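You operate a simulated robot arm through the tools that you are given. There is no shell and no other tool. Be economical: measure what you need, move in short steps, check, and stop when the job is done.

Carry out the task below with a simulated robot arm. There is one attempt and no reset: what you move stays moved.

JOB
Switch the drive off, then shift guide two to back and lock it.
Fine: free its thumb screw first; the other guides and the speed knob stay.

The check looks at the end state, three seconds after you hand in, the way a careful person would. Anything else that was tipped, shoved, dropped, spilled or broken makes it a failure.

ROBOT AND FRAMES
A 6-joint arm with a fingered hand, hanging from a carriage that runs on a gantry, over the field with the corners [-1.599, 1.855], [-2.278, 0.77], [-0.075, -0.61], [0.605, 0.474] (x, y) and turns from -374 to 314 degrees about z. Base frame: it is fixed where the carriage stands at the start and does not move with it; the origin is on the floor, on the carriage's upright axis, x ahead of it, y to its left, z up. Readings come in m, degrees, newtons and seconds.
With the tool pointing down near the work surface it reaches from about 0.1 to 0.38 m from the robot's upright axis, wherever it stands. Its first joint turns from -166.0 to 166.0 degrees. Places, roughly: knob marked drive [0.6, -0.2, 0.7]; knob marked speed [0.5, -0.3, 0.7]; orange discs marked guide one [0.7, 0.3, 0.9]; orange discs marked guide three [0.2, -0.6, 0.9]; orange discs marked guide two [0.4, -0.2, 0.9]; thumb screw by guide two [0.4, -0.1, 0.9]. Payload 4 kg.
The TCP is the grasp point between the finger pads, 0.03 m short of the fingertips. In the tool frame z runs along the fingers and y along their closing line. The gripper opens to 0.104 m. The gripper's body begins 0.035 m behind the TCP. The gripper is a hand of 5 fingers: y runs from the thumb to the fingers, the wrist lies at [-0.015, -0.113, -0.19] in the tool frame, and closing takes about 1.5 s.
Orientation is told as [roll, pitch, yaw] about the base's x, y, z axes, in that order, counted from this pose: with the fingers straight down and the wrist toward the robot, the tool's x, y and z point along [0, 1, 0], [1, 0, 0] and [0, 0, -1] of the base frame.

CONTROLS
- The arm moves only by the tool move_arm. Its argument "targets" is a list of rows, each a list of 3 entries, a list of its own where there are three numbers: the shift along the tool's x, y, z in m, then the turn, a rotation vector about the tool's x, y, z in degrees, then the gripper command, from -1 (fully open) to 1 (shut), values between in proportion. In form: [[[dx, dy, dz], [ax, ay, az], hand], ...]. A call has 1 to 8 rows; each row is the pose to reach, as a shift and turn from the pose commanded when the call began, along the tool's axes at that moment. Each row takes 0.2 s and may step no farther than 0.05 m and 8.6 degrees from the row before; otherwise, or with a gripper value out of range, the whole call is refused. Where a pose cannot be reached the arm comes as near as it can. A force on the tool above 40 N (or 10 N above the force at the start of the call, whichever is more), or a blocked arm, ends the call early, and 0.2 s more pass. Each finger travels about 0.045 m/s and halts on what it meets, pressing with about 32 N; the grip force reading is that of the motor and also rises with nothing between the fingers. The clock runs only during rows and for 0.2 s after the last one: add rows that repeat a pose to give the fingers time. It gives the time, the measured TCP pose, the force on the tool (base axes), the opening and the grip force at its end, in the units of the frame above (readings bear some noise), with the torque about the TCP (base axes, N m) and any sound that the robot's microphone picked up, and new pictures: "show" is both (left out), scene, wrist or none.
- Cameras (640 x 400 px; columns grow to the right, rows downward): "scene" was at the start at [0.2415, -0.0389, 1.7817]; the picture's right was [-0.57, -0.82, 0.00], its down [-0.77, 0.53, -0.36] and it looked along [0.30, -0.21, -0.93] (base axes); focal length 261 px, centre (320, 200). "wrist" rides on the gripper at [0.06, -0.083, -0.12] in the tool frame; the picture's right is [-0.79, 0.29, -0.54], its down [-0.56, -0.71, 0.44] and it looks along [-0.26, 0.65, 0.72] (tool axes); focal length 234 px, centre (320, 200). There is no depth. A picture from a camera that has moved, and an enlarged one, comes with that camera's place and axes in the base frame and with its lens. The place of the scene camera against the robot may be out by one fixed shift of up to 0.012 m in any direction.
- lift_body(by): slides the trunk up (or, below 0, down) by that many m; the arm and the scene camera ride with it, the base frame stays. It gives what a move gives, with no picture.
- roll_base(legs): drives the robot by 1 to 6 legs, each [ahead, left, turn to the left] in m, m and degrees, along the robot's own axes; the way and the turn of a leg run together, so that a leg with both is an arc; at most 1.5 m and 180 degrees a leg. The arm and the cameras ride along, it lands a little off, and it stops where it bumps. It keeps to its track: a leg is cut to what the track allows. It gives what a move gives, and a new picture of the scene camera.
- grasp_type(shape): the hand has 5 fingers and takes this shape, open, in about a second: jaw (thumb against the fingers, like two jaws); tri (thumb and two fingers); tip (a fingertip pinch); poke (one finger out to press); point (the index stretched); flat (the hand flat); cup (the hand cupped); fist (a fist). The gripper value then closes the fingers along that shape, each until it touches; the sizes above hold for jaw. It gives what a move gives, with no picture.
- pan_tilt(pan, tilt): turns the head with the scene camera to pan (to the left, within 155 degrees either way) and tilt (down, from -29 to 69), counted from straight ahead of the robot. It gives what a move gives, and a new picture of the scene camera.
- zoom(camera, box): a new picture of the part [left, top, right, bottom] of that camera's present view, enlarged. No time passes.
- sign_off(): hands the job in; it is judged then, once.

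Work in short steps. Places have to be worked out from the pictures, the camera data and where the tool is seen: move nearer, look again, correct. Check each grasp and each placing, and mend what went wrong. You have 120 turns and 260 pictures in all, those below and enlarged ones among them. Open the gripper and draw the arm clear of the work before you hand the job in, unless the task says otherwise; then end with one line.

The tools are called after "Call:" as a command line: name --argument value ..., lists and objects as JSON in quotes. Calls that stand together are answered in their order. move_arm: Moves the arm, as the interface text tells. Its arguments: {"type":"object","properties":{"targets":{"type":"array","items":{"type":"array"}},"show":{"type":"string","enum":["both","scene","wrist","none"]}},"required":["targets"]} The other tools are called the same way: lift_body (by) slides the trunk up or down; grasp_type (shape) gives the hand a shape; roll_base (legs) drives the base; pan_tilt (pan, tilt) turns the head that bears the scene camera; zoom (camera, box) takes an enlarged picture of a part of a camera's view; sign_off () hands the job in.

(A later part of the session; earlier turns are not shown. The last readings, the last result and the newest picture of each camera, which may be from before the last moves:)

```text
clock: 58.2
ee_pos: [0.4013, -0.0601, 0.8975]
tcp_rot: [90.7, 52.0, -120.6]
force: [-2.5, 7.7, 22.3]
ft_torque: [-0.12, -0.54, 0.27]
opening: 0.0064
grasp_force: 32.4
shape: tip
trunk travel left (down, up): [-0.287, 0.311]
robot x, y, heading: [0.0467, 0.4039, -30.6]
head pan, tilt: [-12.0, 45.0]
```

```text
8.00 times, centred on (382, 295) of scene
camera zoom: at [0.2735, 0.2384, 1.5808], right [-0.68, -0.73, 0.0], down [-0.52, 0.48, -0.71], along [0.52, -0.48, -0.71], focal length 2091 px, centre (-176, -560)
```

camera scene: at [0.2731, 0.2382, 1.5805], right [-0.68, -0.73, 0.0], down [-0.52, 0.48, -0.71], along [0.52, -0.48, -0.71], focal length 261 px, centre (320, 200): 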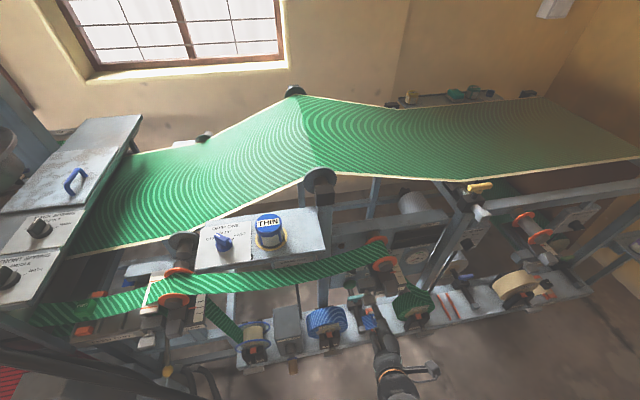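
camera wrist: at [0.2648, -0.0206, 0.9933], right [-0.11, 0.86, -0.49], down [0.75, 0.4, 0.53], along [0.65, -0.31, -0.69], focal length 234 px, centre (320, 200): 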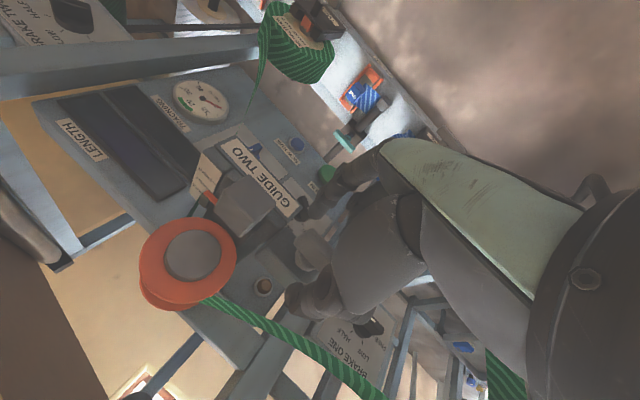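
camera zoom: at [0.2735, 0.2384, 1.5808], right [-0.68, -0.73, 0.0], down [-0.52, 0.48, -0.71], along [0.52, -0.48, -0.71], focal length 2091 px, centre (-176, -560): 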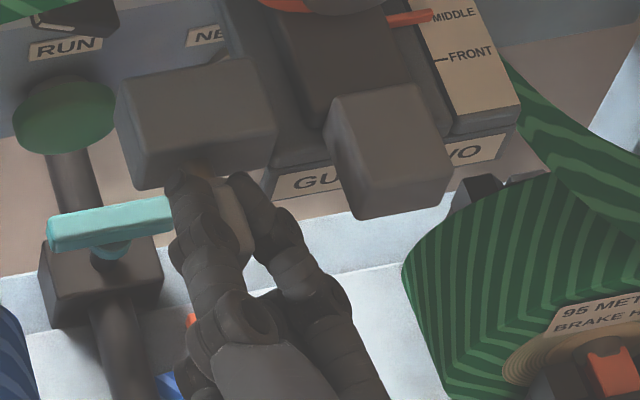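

The bar follows. Continue turning CCW another 40°, with a slight lift to ease the upward force.

Call:
move_arm --targets '[[[0.001, -0.0016, 0], [0, 0, -7], 0.9], [[0.001, -0.0016, 0], [0, 0, -14], 0.9], [[0.001, -0.0016, 0], [0, 0, -21], 0.9], [[0.001, -0.0016, 0], [0, 0, -28], 0.9], [[0.001, -0.0016, 0], [0, 0, -35], 0.9], [[0.001, -0.0016, 0], [0, 0, -40], 0.9]]' --show "none"

Call:
zoom --camera "wrist" --box '[160, 160, 416, 360]'

Call:
zoom --camera "scene" --box '[350, 270, 414, 320]'

```text
clock: 59.6
ee_pos: [0.4044, -0.0577, 0.8993]
tcp_rot: [90.5, 12.2, -121.0]
force: [4.2, 23.6, 26.7]
ft_torque: [0.0, -0.52, 0.74]
opening: 0.0065
grasp_force: 32.2
shape: tip
trunk travel left (down, up): [-0.287, 0.311]
robot x, y, heading: [0.0459, 0.4049, -30.9]
head pan, tilt: [-12.0, 45.0]
```

```text
2.00 times, centred on (288, 260) of wrist
camera zoom: at [0.3359, 0.0631, 0.9757], right [-0.52, 0.18, -0.84], down [0.79, 0.46, -0.39], along [0.32, -0.87, -0.38], focal length 468 px, centre (384, 80)
```

zoom: 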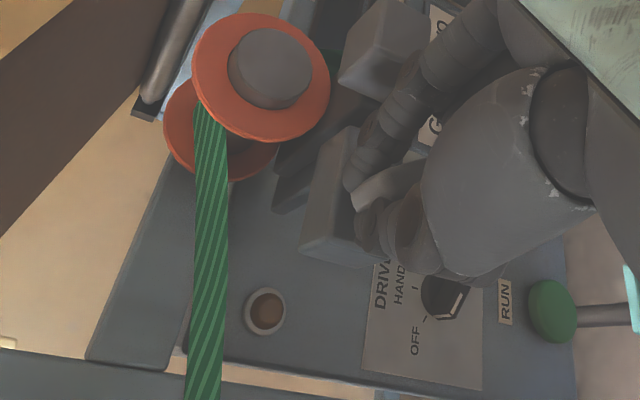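

```text
8.00 times, centred on (382, 295) of scene
camera zoom: at [0.2744, 0.2399, 1.5807], right [-0.68, -0.73, 0.0], down [-0.52, 0.48, -0.71], along [0.52, -0.48, -0.71], focal length 2091 px, centre (-176, -560)
```

zoom: 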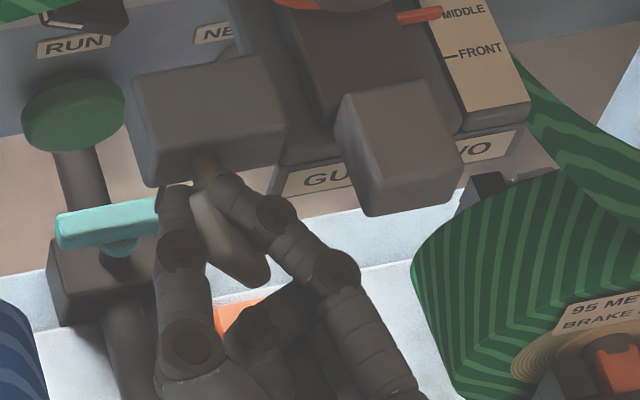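

Turned about 62° so far. Relieve side load slightly and continue another 40°.

Call:
move_arm --targets '[[[0.002, -0.002, 0], [0, 0, -1], 0.9], [[0.002, -0.003, 0], [0, 0, -8], 0.9], [[0.002, -0.003, 0], [0, 0, -16], 0.9], [[0.002, -0.003, 0], [0, 0, -24], 0.9], [[0.002, -0.003, 0], [0, 0, -32], 0.9], [[0.002, -0.003, 0], [0, 0, -40], 0.9]]' --show "none"

Call:
zoom --camera "wrist" --box '[160, 160, 416, 360]'

Call:
zoom --camera "scene" --box '[350, 270, 414, 320]'

```text
clock: 61.0
ee_pos: [0.4063, -0.0522, 0.8972]
tcp_rot: [90.1, -27.5, -121.0]
force: [15.0, 26.0, 5.8]
ft_torque: [0.21, -0.09, 0.68]
opening: 0.0065
grasp_force: 31.9
shape: tip
trunk travel left (down, up): [-0.287, 0.311]
robot x, y, heading: [0.0477, 0.4042, -30.8]
head pan, tilt: [-12.0, 45.0]
```

```text
2.00 times, centred on (288, 260) of wrist
camera zoom: at [0.356, 0.0967, 0.9133], right [-0.78, -0.25, -0.57], down [0.56, 0.09, -0.82], along [0.26, -0.96, 0.07], focal length 468 px, centre (384, 80)
```

zoom: 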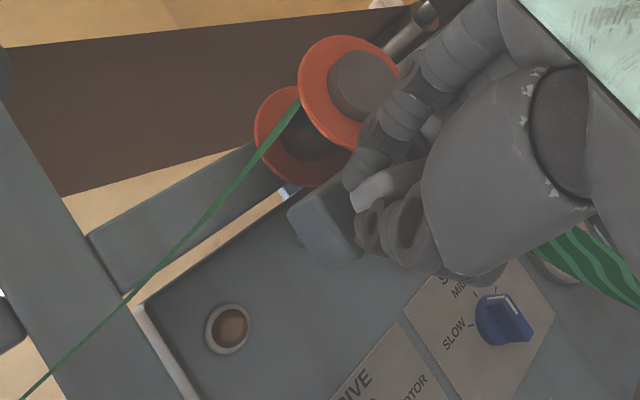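

```text
8.00 times, centred on (382, 295) of scene
camera zoom: at [0.2749, 0.2408, 1.5805], right [-0.68, -0.73, 0.0], down [-0.52, 0.48, -0.71], along [0.52, -0.48, -0.71], focal length 2091 px, centre (-176, -560)
```

zoom: 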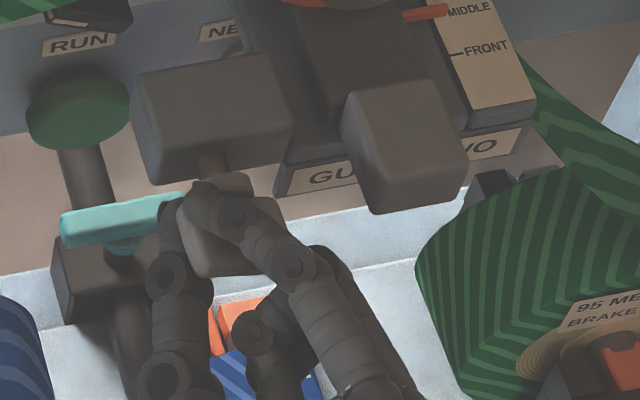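

Turned about 100°. Release, back away and check the screw.

Call:
move_arm --targets '[[[0, 0, 0], [0, 0, 0], 0.3], [[0, 0, 0], [0, 0, 0], -0.2], [[0, 0, 0], [0, 0, 0], -0.5], [[0, 0, 0], [0, 0, 0], -0.5], [[0, 0, -0.03], [0, 0, 0], -0.5], [[0, 0, -0.07], [0, 0, 0], -0.5]]'

Call:
zoom --camera "scene" --box '[340, 240, 420, 310]'

Call:
zoom --camera "wrist" --box '[200, 100, 456, 300]'

```text
clock: 62.4
ee_pos: [0.3441, -0.0225, 0.899]
tcp_rot: [90.1, -27.7, -121.4]
force: [0.6, 0.9, 0.0]
ft_torque: [0.03, 0.02, -0.01]
opening: 0.0776
grasp_force: 0.1
shape: tip
trunk travel left (down, up): [-0.287, 0.311]
robot x, y, heading: [0.0466, 0.4067, -31.1]
head pan, tilt: [-12.0, 45.0]
camera scene: at [0.2729, 0.2385, 1.5804], right [-0.68, -0.73, 0.0], down [-0.52, 0.48, -0.71], along [0.52, -0.48, -0.71], focal length 261 px, centre (320, 200)
camera wrist: at [0.2936, 0.1268, 0.9136], right [-0.79, -0.25, -0.56], down [0.56, 0.08, -0.82], along [0.25, -0.96, 0.07], focal length 234 px, centre (320, 200)
```

scene: 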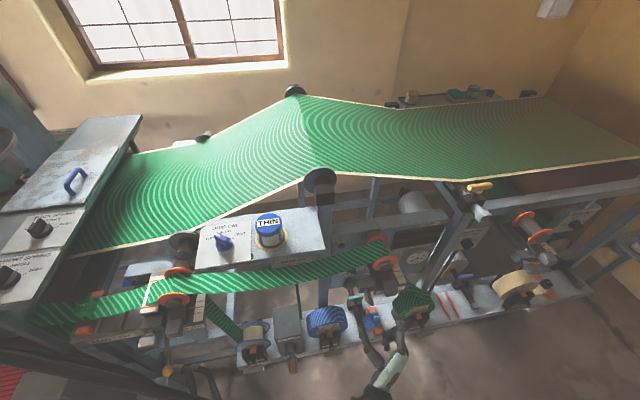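
wrist: 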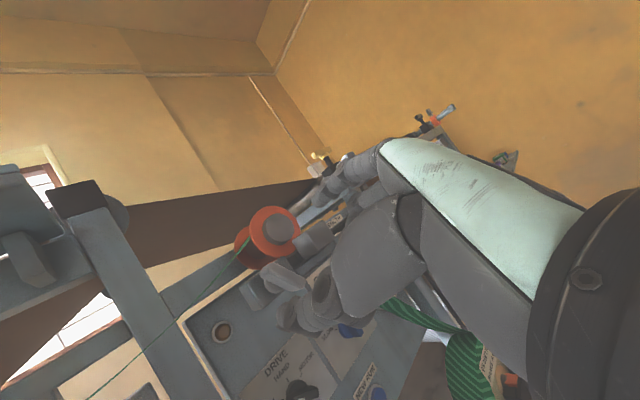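

```text
5.71 times, centred on (380, 275) of scene
camera zoom: at [0.2729, 0.2385, 1.5804], right [-0.68, -0.73, 0.0], down [-0.52, 0.48, -0.71], along [0.52, -0.48, -0.71], focal length 1494 px, centre (-23, -229)
```

zoom: 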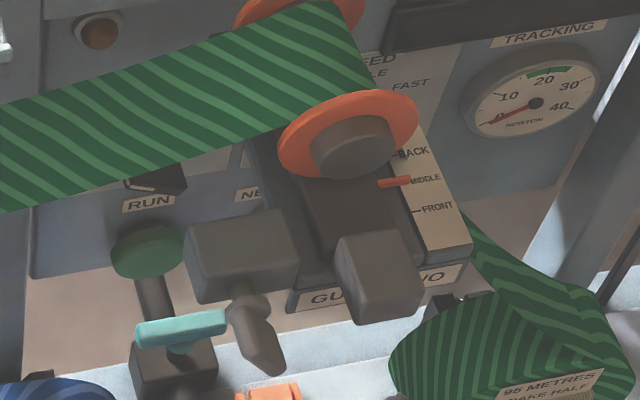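

```text
2.00 times, centred on (328, 200) of wrist
camera zoom: at [0.2936, 0.1268, 0.9136], right [-0.79, -0.25, -0.56], down [0.56, 0.08, -0.82], along [0.25, -0.96, 0.07], focal length 468 px, centre (304, 200)
```

zoom: 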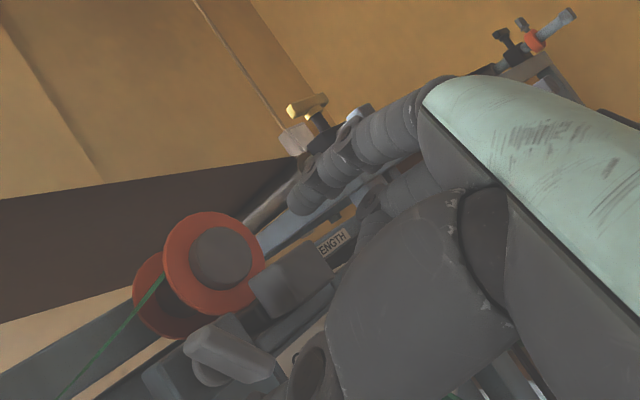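

The screw's bar now stands near vertical. Close the pinch to use as a pusher, level the hand (roll 0) and shift 0.064 m right, 0.013 m up to face guide two's handle block (est. u 0.385, t 0.095, z 0.912).

Call:
move_arm --targets '[[[0, 0, 0], [0, 0, 7], 0], [[0, 0, 0], [0, 0, 14], 0.5], [[0, 0, 0], [0, 0, 21], 1], [[0, 0, 0], [0, 0, 27.6], 1]]' --show "none"

Call:
move_arm --targets '[[[0.006, 0.032, 0], [0, 0, 0], 1], [[0.013, 0.064, 0], [0, 0, 0], 1], [[0.013, 0.064, 0], [0, 0, 0], 1], [[0.013, 0.064, 0], [0, 0, 0], 1]]'

Call:
zoom --camera "scene" --box '[340, 240, 436, 320]'

Call:
zoom --camera "wrist" --box '[200, 130, 456, 330]'

```text
clock: 63.4
ee_pos: [0.3418, -0.022, 0.8984]
tcp_rot: [90.2, 0.0, -121.3]
force: [0.4, -0.6, 0.4]
ft_torque: [-0.02, 0.02, 0.02]
opening: 0.0001
grasp_force: 0.0
shape: tip
trunk travel left (down, up): [-0.287, 0.311]
robot x, y, heading: [0.0447, 0.404, -30.9]
head pan, tilt: [-12.0, 45.0]
```

```text
clock: 64.4
ee_pos: [0.3092, -0.0764, 0.9149]
tcp_rot: [90.1, 0.0, -121.3]
force: [0.3, -0.3, -0.1]
ft_torque: [-0.04, 0.03, 0.02]
opening: 0.0
grasp_force: 32.1
shape: tip
trunk travel left (down, up): [-0.287, 0.311]
robot x, y, heading: [0.0445, 0.4053, -31.0]
head pan, tilt: [-12.0, 45.0]
camera scene: at [0.2732, 0.2383, 1.5805], right [-0.68, -0.73, 0.0], down [-0.52, 0.48, -0.71], along [0.52, -0.48, -0.71], focal length 261 px, centre (320, 200)
camera wrist: at [0.25, 0.0561, 0.974], right [-0.61, 0.03, -0.79], down [0.74, 0.37, -0.56], along [0.28, -0.93, -0.25], focal length 234 px, centre (320, 200)
```

scene: 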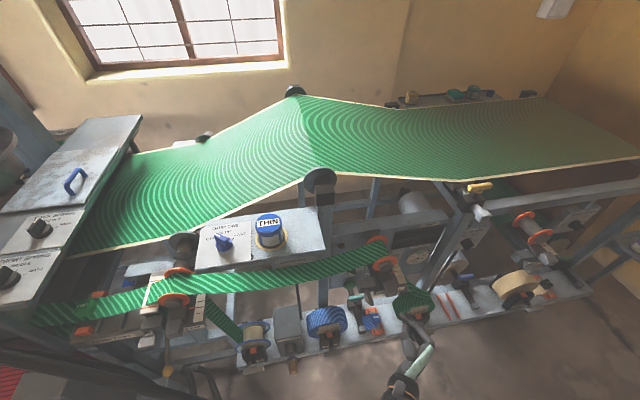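
wrist: 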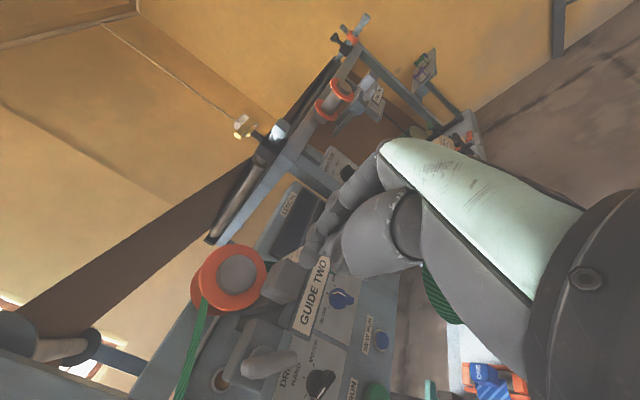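

```text
5.00 times, centred on (388, 280) of scene
camera zoom: at [0.2732, 0.2383, 1.5805], right [-0.68, -0.73, 0.0], down [-0.52, 0.48, -0.71], along [0.52, -0.48, -0.71], focal length 1307 px, centre (-20, -200)
```

zoom: 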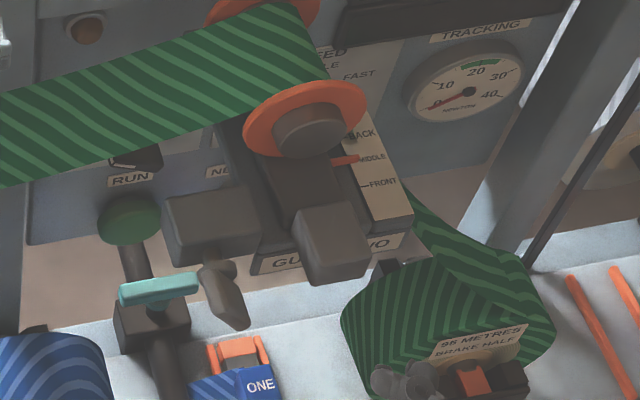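

```text
2.00 times, centred on (328, 230) of wrist
camera zoom: at [0.25, 0.0561, 0.974], right [-0.61, 0.03, -0.79], down [0.74, 0.37, -0.56], along [0.28, -0.93, -0.25], focal length 468 px, centre (304, 140)
```

zoom: 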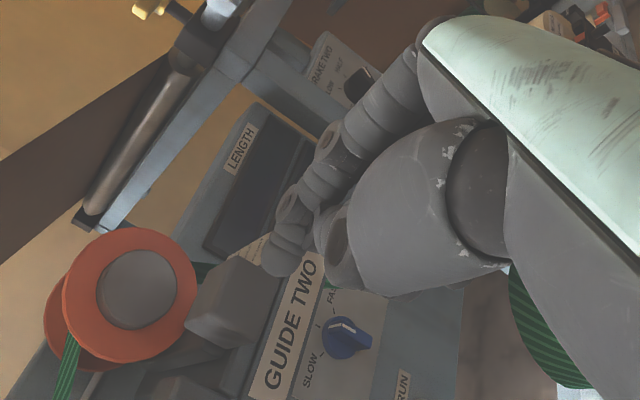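

The pinch tip lines up with the handle block (projected contact after ~0.055 m). Advance 0.05 m, look.

Call:
move_arm --targets '[[[0, 0, 0.025], [0, 0, 0], 1], [[0, 0, 0.045], [0, 0, 0], 1], [[0, 0, 0.05], [0, 0, 0], 1]]' --show "none"

Call:
zoom --camera "scene" --box '[356, 244, 420, 294]'

Call:
zoom --camera "wrist" --box '[200, 130, 456, 330]'

```text
clock: 65.2
ee_pos: [0.3513, -0.1043, 0.913]
tcp_rot: [90.2, -0.2, -121.3]
force: [0.6, 0.5, 0.6]
ft_torque: [-0.02, -0.01, 0.0]
opening: 0.0
grasp_force: 31.8
shape: tip
trunk travel left (down, up): [-0.287, 0.311]
robot x, y, heading: [0.0446, 0.3992, -31.1]
head pan, tilt: [-12.0, 45.0]
```

```text
8.00 times, centred on (388, 269) of scene
camera zoom: at [0.2732, 0.2383, 1.5806], right [-0.68, -0.73, 0.0], down [-0.52, 0.48, -0.71], along [0.52, -0.48, -0.71], focal length 2091 px, centre (-224, -352)
```

zoom: 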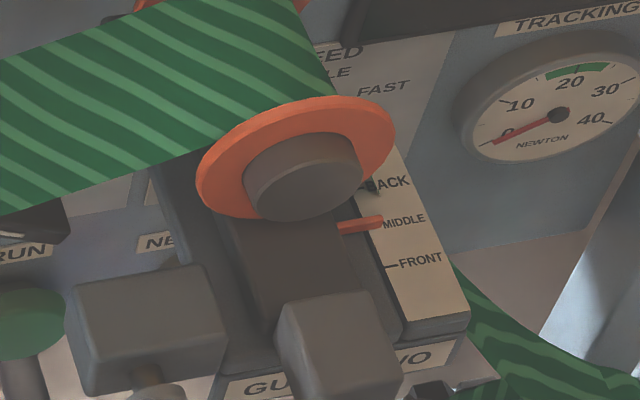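

```text
2.00 times, centred on (328, 230) of wrist
camera zoom: at [0.2915, 0.0282, 0.9725], right [-0.61, 0.03, -0.79], down [0.74, 0.37, -0.56], along [0.28, -0.93, -0.25], focal length 468 px, centre (304, 140)
```

zoom: 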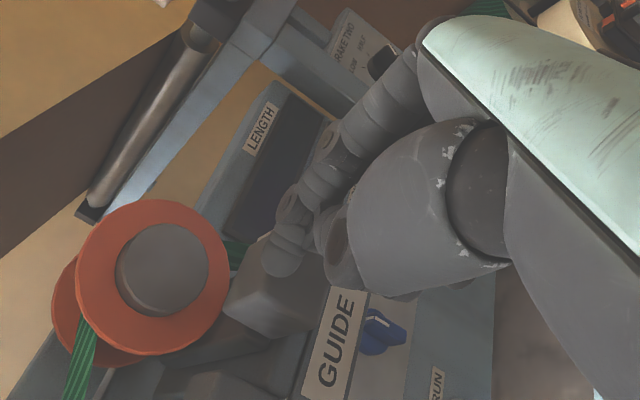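

Tip nearly at the block, perhaps slightly high; lower 5 mm and push on in small steps.

Call:
move_arm --targets '[[[-0.005, 0, 0.005], [0, 0, 0], 1], [[-0.006, 0, 0.012], [0, 0, 0], 1], [[-0.006, 0, 0.017], [0, 0, 0], 1], [[-0.006, 0, 0.022], [0, 0, 0], 1]]' --show "none"

Call:
zoom --camera "scene" --box '[356, 244, 420, 294]'

Call:
zoom --camera "wrist" --box '[200, 130, 456, 330]'

```text
clock: 66.2
ee_pos: [0.3682, -0.1145, 0.9066]
tcp_rot: [90.2, -0.1, -121.4]
force: [-4.1, 4.8, 2.2]
ft_torque: [-0.04, -0.05, -0.07]
opening: 0.0
grasp_force: 32.0
shape: tip
trunk travel left (down, up): [-0.287, 0.311]
robot x, y, heading: [0.0463, 0.4033, -30.9]
head pan, tilt: [-12.0, 45.0]
```

```text
8.00 times, centred on (388, 269) of scene
camera zoom: at [0.2727, 0.2386, 1.5804], right [-0.68, -0.73, 0.0], down [-0.52, 0.48, -0.71], along [0.52, -0.48, -0.71], focal length 2091 px, centre (-224, -352)
```

zoom: 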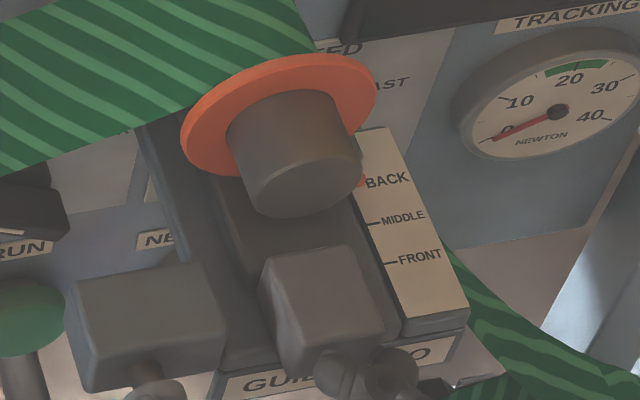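

```text
2.00 times, centred on (328, 230) of wrist
camera zoom: at [0.3094, 0.0185, 0.9663], right [-0.61, 0.03, -0.79], down [0.74, 0.37, -0.56], along [0.28, -0.93, -0.25], focal length 468 px, centre (304, 140)
```

zoom: 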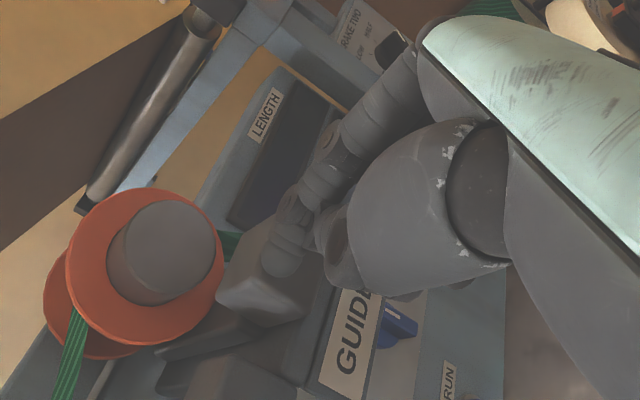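

The guide slid freely; its pointer is now near BACK. Enlarge to check.

Call:
zoom --camera "scene" --box '[393, 256, 417, 276]'

Call:
zoom --camera "scene" --box '[376, 250, 424, 290]'

```text
16.00 times, centred on (405, 266) of scene
camera zoom: at [0.2727, 0.2386, 1.5804], right [-0.68, -0.73, 0.0], down [-0.52, 0.48, -0.71], along [0.52, -0.48, -0.71], focal length 4183 px, centre (-1040, -856)
```

zoom: 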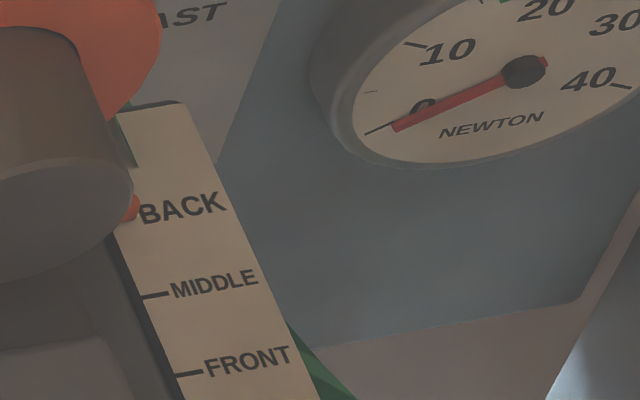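

```text
10.00 times, centred on (400, 270) of scene
camera zoom: at [0.2727, 0.2386, 1.5804], right [-0.68, -0.73, 0.0], down [-0.52, 0.48, -0.71], along [0.52, -0.48, -0.71], focal length 2614 px, centre (-480, -500)
```

zoom: 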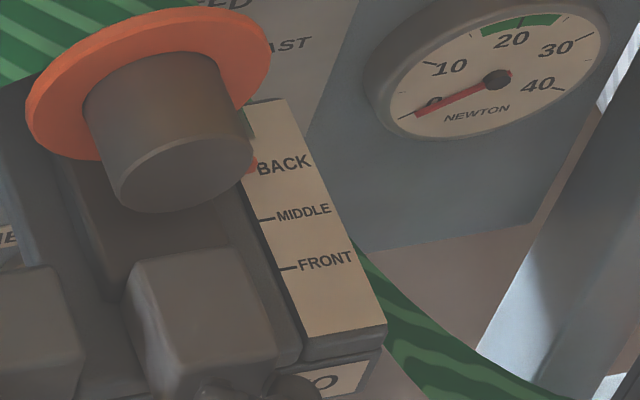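

Pointer appears level with BACK with the same parallax it had at MIDDLE. Withdraw the pusher and verify from another angle.

Call:
move_arm --targets '[[[0, 0, -0.03], [0, 0, 0], 1], [[0, 0, -0.07], [0, 0, 0], 1], [[0.03, 0.03, -0.09], [0, 0, 0], 1], [[0.06, 0.06, -0.09], [0, 0, 0], 1], [[0.08, 0.09, -0.09], [0, 0, 0], 1]]'

Call:
zoom --camera "wrist" --box '[180, 180, 340, 400]'

Call:
zoom --camera "scene" --box '[376, 250, 424, 290]'

```text
clock: 67.4
ee_pos: [0.2475, -0.1462, 0.987]
tcp_rot: [90.2, -0.2, -121.4]
force: [0.7, -0.7, -0.3]
ft_torque: [0.0, -0.01, 0.01]
opening: 0.0
grasp_force: 32.2
shape: tip
trunk travel left (down, up): [-0.287, 0.311]
robot x, y, heading: [0.0442, 0.3988, -31.0]
head pan, tilt: [-12.0, 45.0]
camera scene: at [0.2731, 0.238, 1.5806], right [-0.68, -0.73, 0.0], down [-0.52, 0.48, -0.71], along [0.52, -0.48, -0.71], focal length 261 px, centre (320, 200)
camera wrist: at [0.1875, -0.0129, 1.0483], right [-0.61, 0.03, -0.79], down [0.74, 0.37, -0.56], along [0.28, -0.93, -0.25], focal length 234 px, centre (320, 200)
```

scene: 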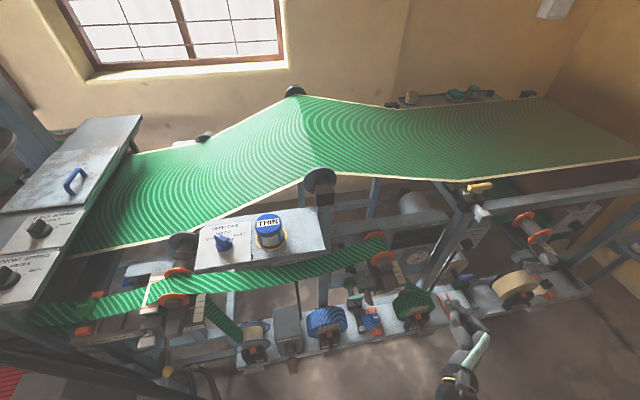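
wrist: 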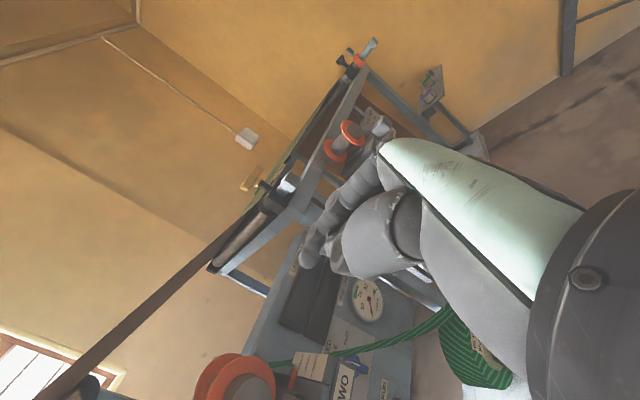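

```text
1.82 times, centred on (260, 290) of wrist
camera zoom: at [0.1875, -0.0129, 1.0483], right [-0.61, 0.03, -0.79], down [0.74, 0.37, -0.56], along [0.28, -0.93, -0.25], focal length 426 px, centre (429, 36)
```

zoom: 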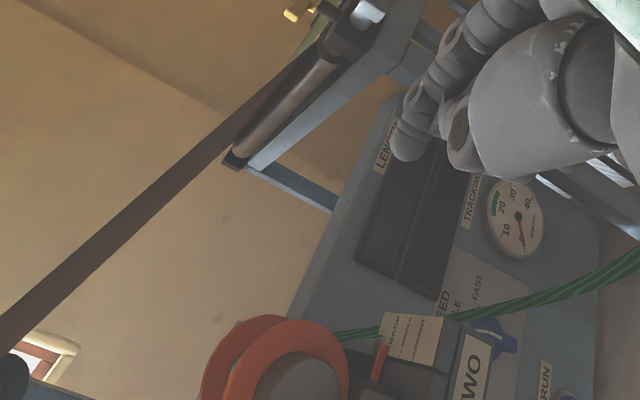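

```text
10.00 times, centred on (400, 270) of scene
camera zoom: at [0.2731, 0.238, 1.5806], right [-0.68, -0.73, 0.0], down [-0.52, 0.48, -0.71], along [0.52, -0.48, -0.71], focal length 2614 px, centre (-480, -500)
```

zoom: 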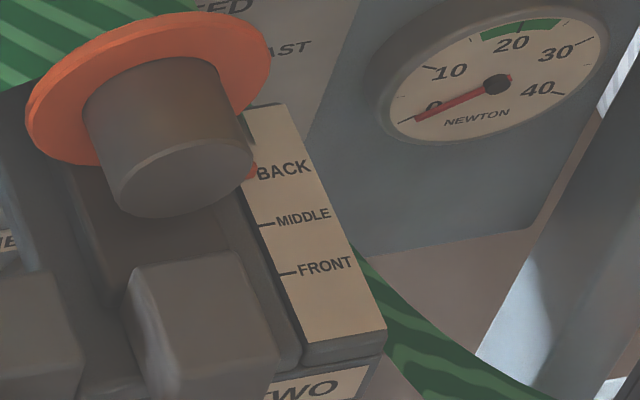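

From here the pointer is partly hidden by the stub. I move the carriage back and to the right to view the scale clearly.

Call:
roll_base --legs '[[-0.12, 0, 0], [0.0, -0.4, 0]]'

Call:
pan_tilt --pan 15 --tilt 48

```text
clock: 70.8
ee_pos: [-0.055, -0.4277, 0.9863]
tcp_rot: [90.1, -0.3, -120.7]
force: [-0.3, 0.2, 0.2]
ft_torque: [0.0, 0.01, 0.01]
opening: 0.0001
grasp_force: 31.7
shape: tip
trunk travel left (down, up): [-0.287, 0.311]
robot x, y, heading: [-0.2599, 0.1183, -30.4]
head pan, tilt: [-12.0, 45.0]
camera scene: at [-0.0325, -0.0435, 1.5806], right [-0.67, -0.74, 0.0], down [-0.52, 0.48, -0.71], along [0.52, -0.48, -0.71], focal length 261 px, centre (320, 200)
```

scene: 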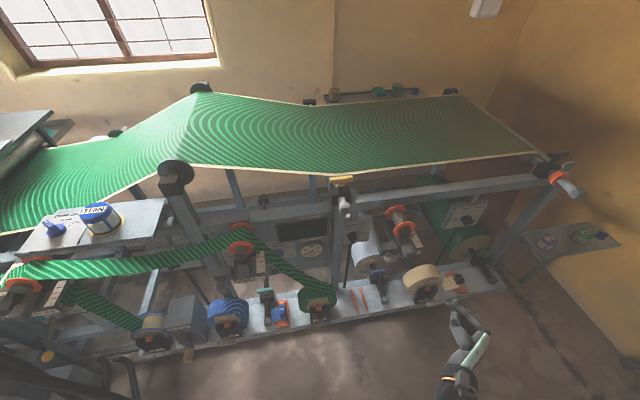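

```text
clock: 71.7
ee_pos: [-0.0542, -0.4276, 0.9873]
tcp_rot: [90.3, -0.2, -120.8]
force: [0.0, -0.2, -0.1]
ft_torque: [-0.03, -0.01, 0.03]
opening: 0.0
grasp_force: 31.9
shape: tip
trunk travel left (down, up): [-0.287, 0.311]
robot x, y, heading: [-0.2628, 0.1184, -30.3]
head pan, tilt: [15.0, 48.0]
camera scene: at [-0.0166, -0.0096, 1.5764], right [-0.26, -0.96, 0.0], down [-0.72, 0.2, -0.67], along [0.65, -0.18, -0.74], focal length 261 px, centre (320, 200)
```

scene: 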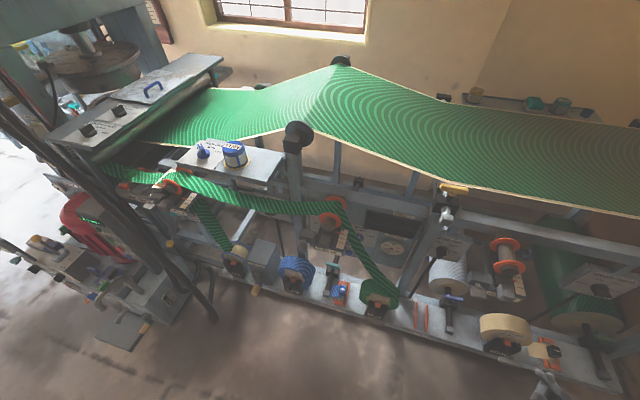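

Call:
zoom --camera "scene" --box '[310, 205, 374, 255]'

Call:
zoom --camera "scene" --box '[330, 225, 354, 255]'

Call:
zoom --camera "scene" --box '[490, 250, 530, 300]'

```text
8.00 times, centred on (342, 230) of scene
camera zoom: at [-0.0166, -0.0096, 1.5764], right [-0.26, -0.96, 0.0], down [-0.72, 0.2, -0.67], along [0.65, -0.18, -0.74], focal length 2091 px, centre (144, -40)
```

zoom: 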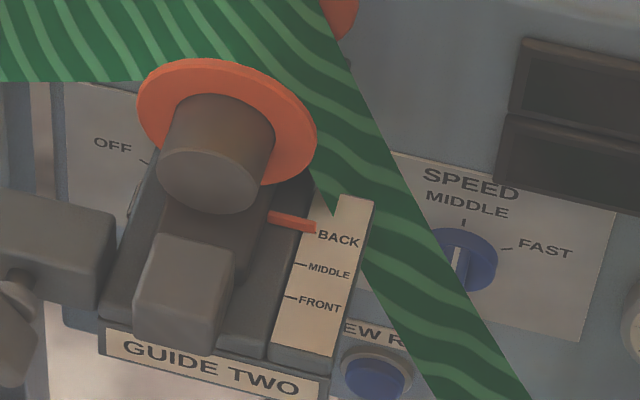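

```text
13.33 times, centred on (342, 240) of scene
camera zoom: at [-0.0166, -0.0096, 1.5764], right [-0.26, -0.96, 0.0], down [-0.72, 0.2, -0.67], along [0.65, -0.18, -0.74], focal length 3486 px, centre (27, -333)
```

zoom: 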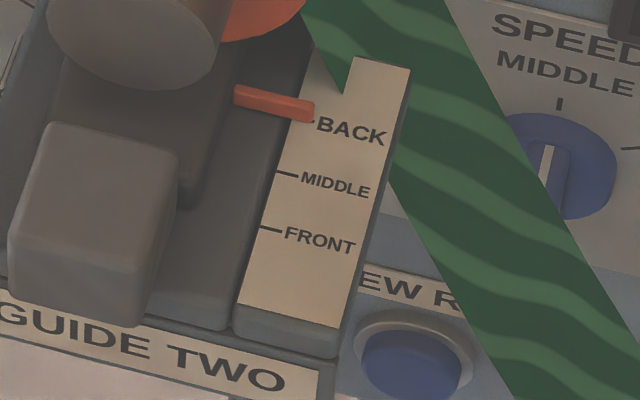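

```text
8.00 times, centred on (510, 275) of scene
camera zoom: at [-0.0166, -0.0096, 1.5764], right [-0.26, -0.96, 0.0], down [-0.72, 0.2, -0.67], along [0.65, -0.18, -0.74], focal length 2091 px, centre (-1200, -400)
```

zoom: 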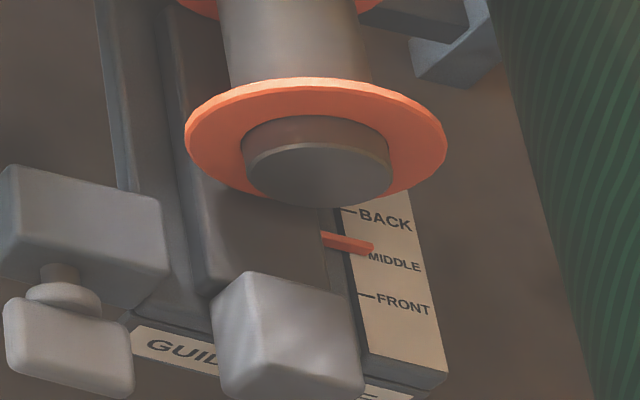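

Pointer end matches the BACK tick with the same parallax as guide three's at MIDDLE, so guide two is at BACK. Now return the carriage to lock the thumb screw.

Call:
roll_base --legs '[[0, 0.398, -0.6], [0.12, 0, 0]]'

Call:
pan_tilt --pan -12 --tilt 45

Call:
move_arm --targets '[[[-0.02, -0.03, 0], [0, 0, 0], 1], [[-0.04, -0.07, 0], [0, 0, -7], 0.5], [[-0.06, -0.11, 0], [0, 0, -14], 0], [[-0.08, -0.14, 0], [0, 0, -21], -0.4], [[-0.09, -0.15, 0], [0, 0, -27], -0.4], [[-0.09, -0.15, 0], [0, 0, -27], -0.4]]'

Call:
zoom --camera "scene" --box '[340, 250, 436, 330]'

Call:
zoom --camera "wrist" --box '[180, 180, 436, 380]'

```text
clock: 75.0
ee_pos: [0.2407, -0.147, 0.9874]
tcp_rot: [90.2, -0.2, -121.1]
force: [-0.3, 0.8, -0.1]
ft_torque: [0.0, 0.02, 0.04]
opening: 0.0
grasp_force: 31.6
shape: tip
trunk travel left (down, up): [-0.287, 0.311]
robot x, y, heading: [0.0366, 0.4018, -31.1]
head pan, tilt: [15.0, 48.0]
camera scene: at [0.2821, 0.2705, 1.5764], right [-0.27, -0.96, 0.0], down [-0.72, 0.2, -0.67], along [0.64, -0.18, -0.74], focal length 261 px, centre (320, 200)
```

scene: 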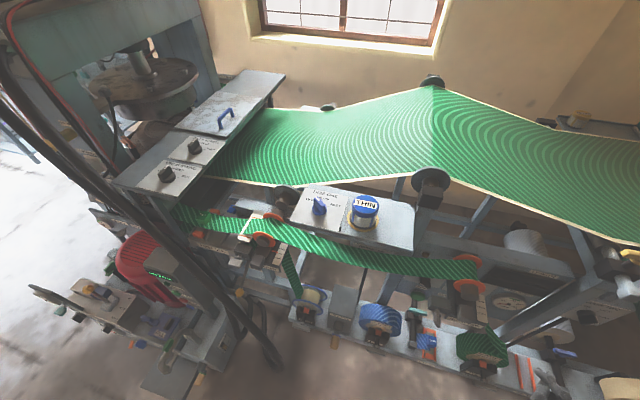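

```text
clock: 75.9
ee_pos: [0.2413, -0.1474, 0.9878]
tcp_rot: [90.2, -0.1, -121.1]
force: [-0.4, -0.2, -0.2]
ft_torque: [0.01, -0.01, -0.01]
opening: 0.0001
grasp_force: 32.0
shape: tip
trunk travel left (down, up): [-0.287, 0.311]
robot x, y, heading: [0.0399, 0.398, -31.0]
head pan, tilt: [-12.0, 45.0]
camera scene: at [0.2659, 0.2368, 1.5805], right [-0.68, -0.74, 0.0], down [-0.52, 0.48, -0.71], along [0.52, -0.48, -0.71], focal length 261 px, centre (320, 200)
```

scene: 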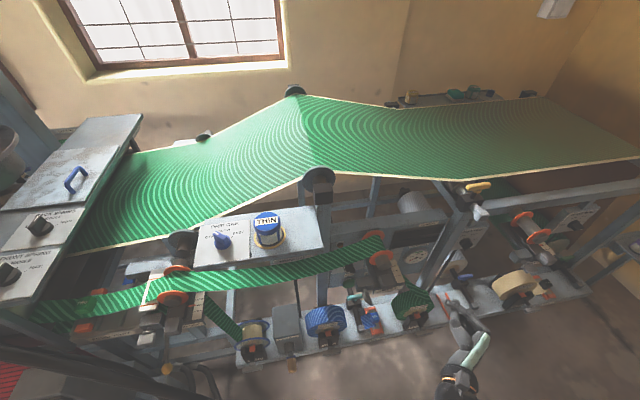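

```text
clock: 77.3
ee_pos: [0.3162, -0.0189, 0.8952]
tcp_rot: [90.2, -27.3, -121.2]
force: [-0.4, 0.5, 0.4]
ft_torque: [0.0, 0.04, 0.0]
opening: 0.0726
grasp_force: 0.1
shape: tip
trunk travel left (down, up): [-0.287, 0.311]
robot x, y, heading: [0.0386, 0.4029, -31.0]
head pan, tilt: [-12.0, 45.0]
camera scene: at [0.2659, 0.2367, 1.5806], right [-0.68, -0.74, 0.0], down [-0.52, 0.48, -0.71], along [0.52, -0.48, -0.71], focal length 261 px, centre (320, 200)
camera wrist: at [0.2655, 0.1297, 0.911], right [-0.78, -0.25, -0.57], down [0.57, 0.09, -0.82], along [0.26, -0.96, 0.07], focal length 234 px, centre (320, 200)
```

scene: 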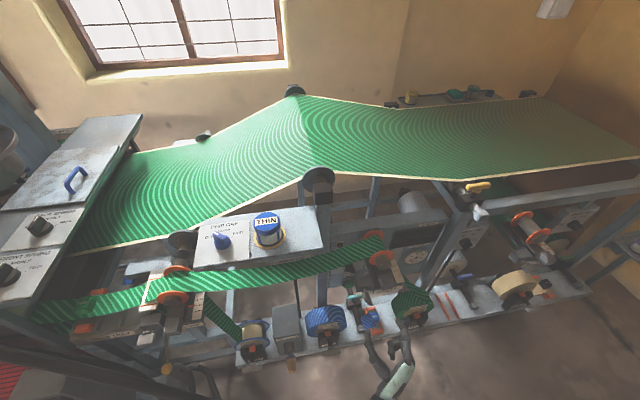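
wrist: 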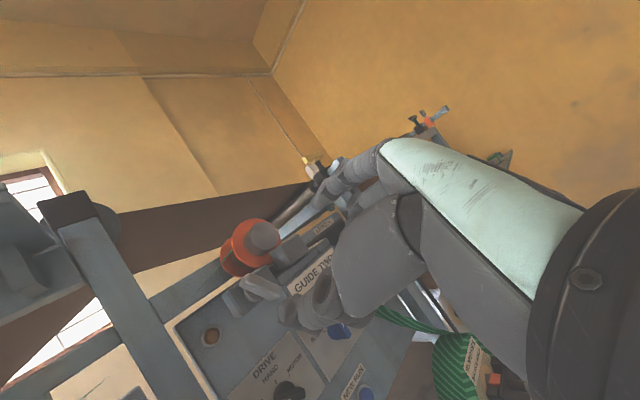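

```text
5.00 times, centred on (388, 290) of scene
camera zoom: at [0.2659, 0.2367, 1.5806], right [-0.68, -0.74, 0.0], down [-0.52, 0.48, -0.71], along [0.52, -0.48, -0.71], focal length 1307 px, centre (-20, -250)
```

zoom: 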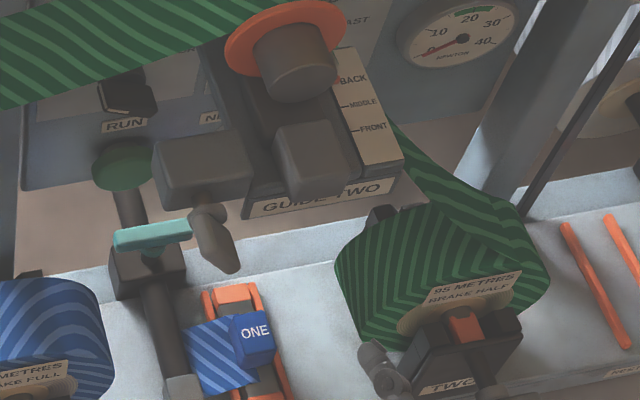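

```text
2.00 times, centred on (308, 280) of wrist
camera zoom: at [0.2655, 0.1297, 0.911], right [-0.78, -0.25, -0.57], down [0.57, 0.09, -0.82], along [0.26, -0.96, 0.07], focal length 468 px, centre (344, 40)
```

zoom: 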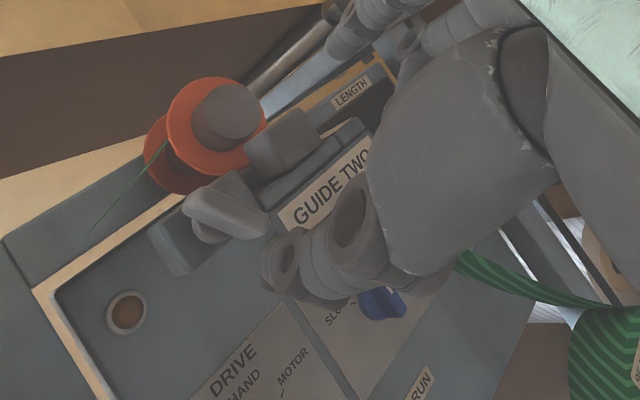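

Hand faces the screw again. Advance with fingers half-open around the bar, then close.

Call:
move_arm --targets '[[[0.0046, -0.0066, 0.03], [0, 0, 0], -0.2], [[0.0046, -0.0066, 0.06], [0, 0, 0], -0.2], [[0.0046, -0.0066, 0.08], [0, 0, 0], -0.2], [[0.0046, -0.0066, 0.095], [0, 0, 0], -0.2]]' --show "none"

Call:
zoom --camera "scene" --box '[350, 270, 414, 320]'

Call:
zoom --camera "wrist" --box '[160, 160, 416, 360]'

```text
clock: 78.3
ee_pos: [0.4031, -0.0617, 0.8991]
tcp_rot: [90.1, -27.2, -121.2]
force: [-0.1, 0.3, -1.3]
ft_torque: [-0.01, 0.02, 0.01]
opening: 0.063
grasp_force: 0.1
shape: tip
trunk travel left (down, up): [-0.287, 0.311]
robot x, y, heading: [0.0399, 0.4039, -31.1]
head pan, tilt: [-12.0, 45.0]
```

```text
8.00 times, centred on (382, 295) of scene
camera zoom: at [0.266, 0.2367, 1.5806], right [-0.68, -0.74, 0.0], down [-0.52, 0.48, -0.71], along [0.52, -0.48, -0.71], focal length 2091 px, centre (-176, -560)
```

zoom: 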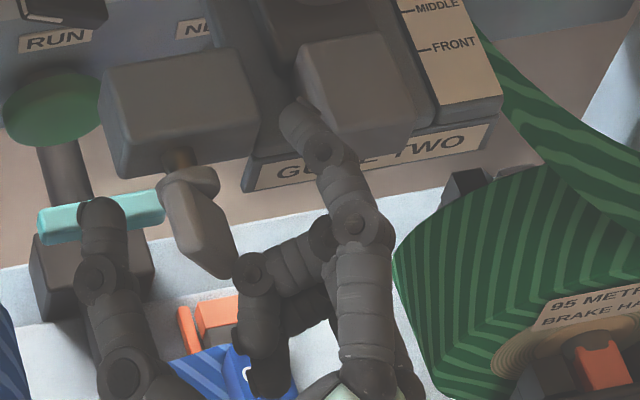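

```text
2.00 times, centred on (288, 260) of wrist
camera zoom: at [0.3528, 0.0863, 0.9148], right [-0.78, -0.25, -0.57], down [0.57, 0.09, -0.82], along [0.26, -0.96, 0.07], focal length 468 px, centre (384, 80)
```

zoom: 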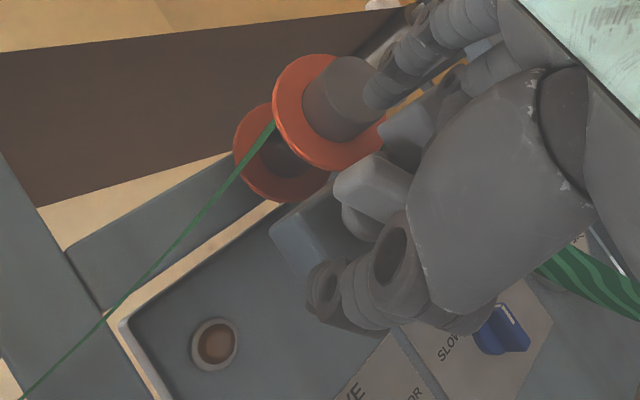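

Bar between thumb and index, no contact force. Close.

Call:
move_arm --targets '[[[0, 0, 0], [0, 0, 0], 0.2], [[0, 0, 0], [0, 0, 0], 0.5], [[0, 0, 0], [0, 0, 0], 0.8], [[0, 0, 0], [0, 0, 0], 0.9], [[0, 0, 0], [0, 0, 0], 0.9]]' --show "none"

Call:
zoom --camera "scene" --box '[350, 270, 414, 320]'

```text
clock: 79.5
ee_pos: [0.4024, -0.0598, 0.8972]
tcp_rot: [90.2, -27.0, -121.1]
force: [1.5, 6.7, -2.2]
ft_torque: [0.07, 0.05, 0.21]
opening: 0.0057
grasp_force: 0.1
shape: tip
trunk travel left (down, up): [-0.287, 0.311]
robot x, y, heading: [0.0386, 0.3997, -30.6]
head pan, tilt: [-12.0, 45.0]
```

```text
8.00 times, centred on (382, 295) of scene
camera zoom: at [0.266, 0.2377, 1.5804], right [-0.68, -0.74, 0.0], down [-0.52, 0.48, -0.71], along [0.52, -0.48, -0.71], focal length 2091 px, centre (-176, -560)
```

zoom: 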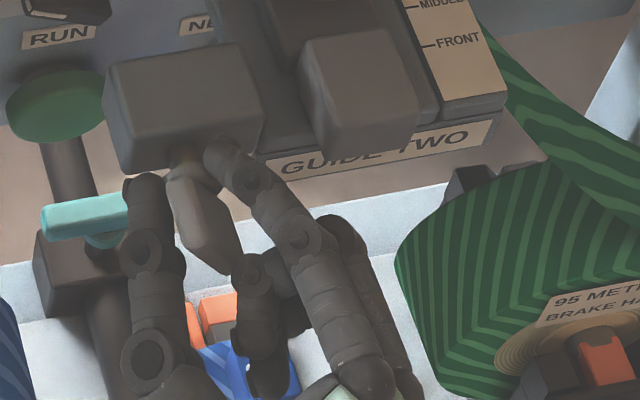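

Fingers are about closed on the bar; squeeze fully, then begin turning clockwise 20°.

Call:
move_arm --targets '[[[0, 0, 0], [0, 0, 0], 1], [[0, 0, 0], [0, 0, 0], 1], [[0, 0, 0], [0, 0, 7], 1], [[0, 0, 0], [0, 0, 14], 1], [[0, 0, 0], [0, 0, 21], 1]]' --show "none"

Call:
zoom --camera "scene" --box '[350, 270, 414, 320]'

Call:
zoom --camera "wrist" --box '[160, 160, 416, 360]'

```text
clock: 80.7
ee_pos: [0.4067, -0.0591, 0.8986]
tcp_rot: [90.4, -6.0, -121.1]
force: [8.7, 10.2, 4.4]
ft_torque: [0.14, -0.07, 0.36]
opening: 0.0031
grasp_force: 32.0
shape: tip
trunk travel left (down, up): [-0.287, 0.311]
robot x, y, heading: [0.0401, 0.4022, -30.5]
head pan, tilt: [-12.0, 45.0]
```

```text
8.00 times, centred on (382, 295) of scene
camera zoom: at [0.2669, 0.2376, 1.5808], right [-0.68, -0.74, 0.0], down [-0.52, 0.48, -0.71], along [0.52, -0.48, -0.71], focal length 2091 px, centre (-176, -560)
```

zoom: 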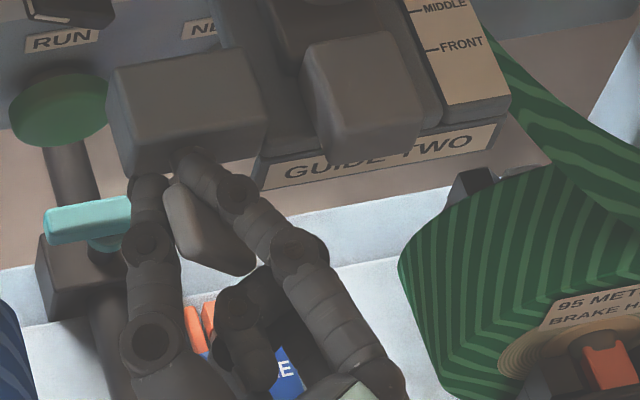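

```text
2.00 times, centred on (288, 260) of wrist
camera zoom: at [0.3496, 0.0783, 0.9507], right [-0.65, -0.04, -0.76], down [0.71, 0.33, -0.63], along [0.27, -0.94, -0.18], focal length 468 px, centre (384, 80)
```

zoom: 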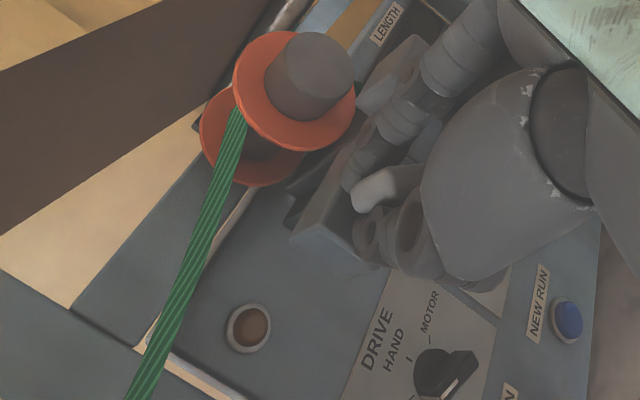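

It's following. Continue clockwise 42°.

Call:
move_arm --targets '[[[0, 0, 0], [0, 0, 7], 1], [[0, 0, 0], [0, 0, 14], 1], [[0, 0, 0], [0, 0, 21], 1], [[0, 0, 0], [0, 0, 28], 1], [[0, 0, 0], [0, 0, 35], 1], [[0, 0, 0], [0, 0, 42], 1]]' --show "none"

Call:
zoom --camera "scene" --box '[350, 270, 414, 320]'

Call:
zoom --camera "wrist" --box '[160, 160, 416, 360]'

```text
clock: 82.1
ee_pos: [0.4045, -0.0617, 0.8987]
tcp_rot: [90.3, 36.0, -121.0]
force: [9.7, 4.5, 7.1]
ft_torque: [0.24, 0.24, -0.37]
opening: 0.0032
grasp_force: 31.6
shape: tip
trunk travel left (down, up): [-0.287, 0.311]
robot x, y, heading: [0.0363, 0.4005, -30.8]
head pan, tilt: [-12.0, 45.0]
```

```text
8.00 times, centred on (382, 295) of scene
camera zoom: at [0.267, 0.2368, 1.5808], right [-0.68, -0.74, 0.0], down [-0.52, 0.48, -0.71], along [0.52, -0.48, -0.71], focal length 2091 px, centre (-176, -560)
```

zoom: 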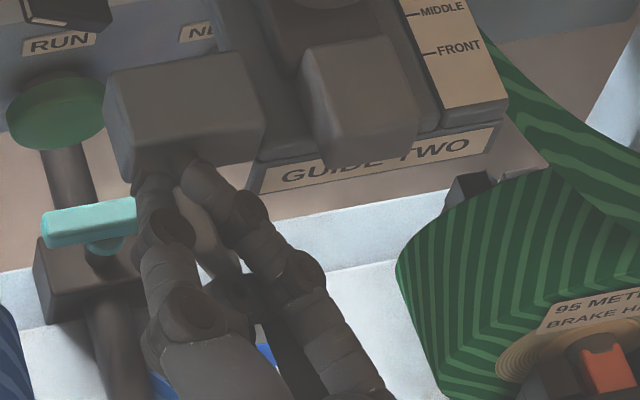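

```text
2.00 times, centred on (288, 260) of wrist
camera zoom: at [0.3186, 0.0276, 0.9967], right [-0.34, 0.48, -0.81], down [0.84, 0.54, -0.03], along [0.42, -0.69, -0.59], focal length 468 px, centre (384, 80)
```

zoom: 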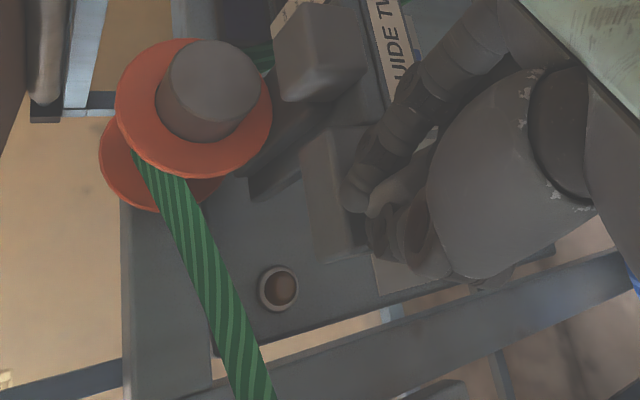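

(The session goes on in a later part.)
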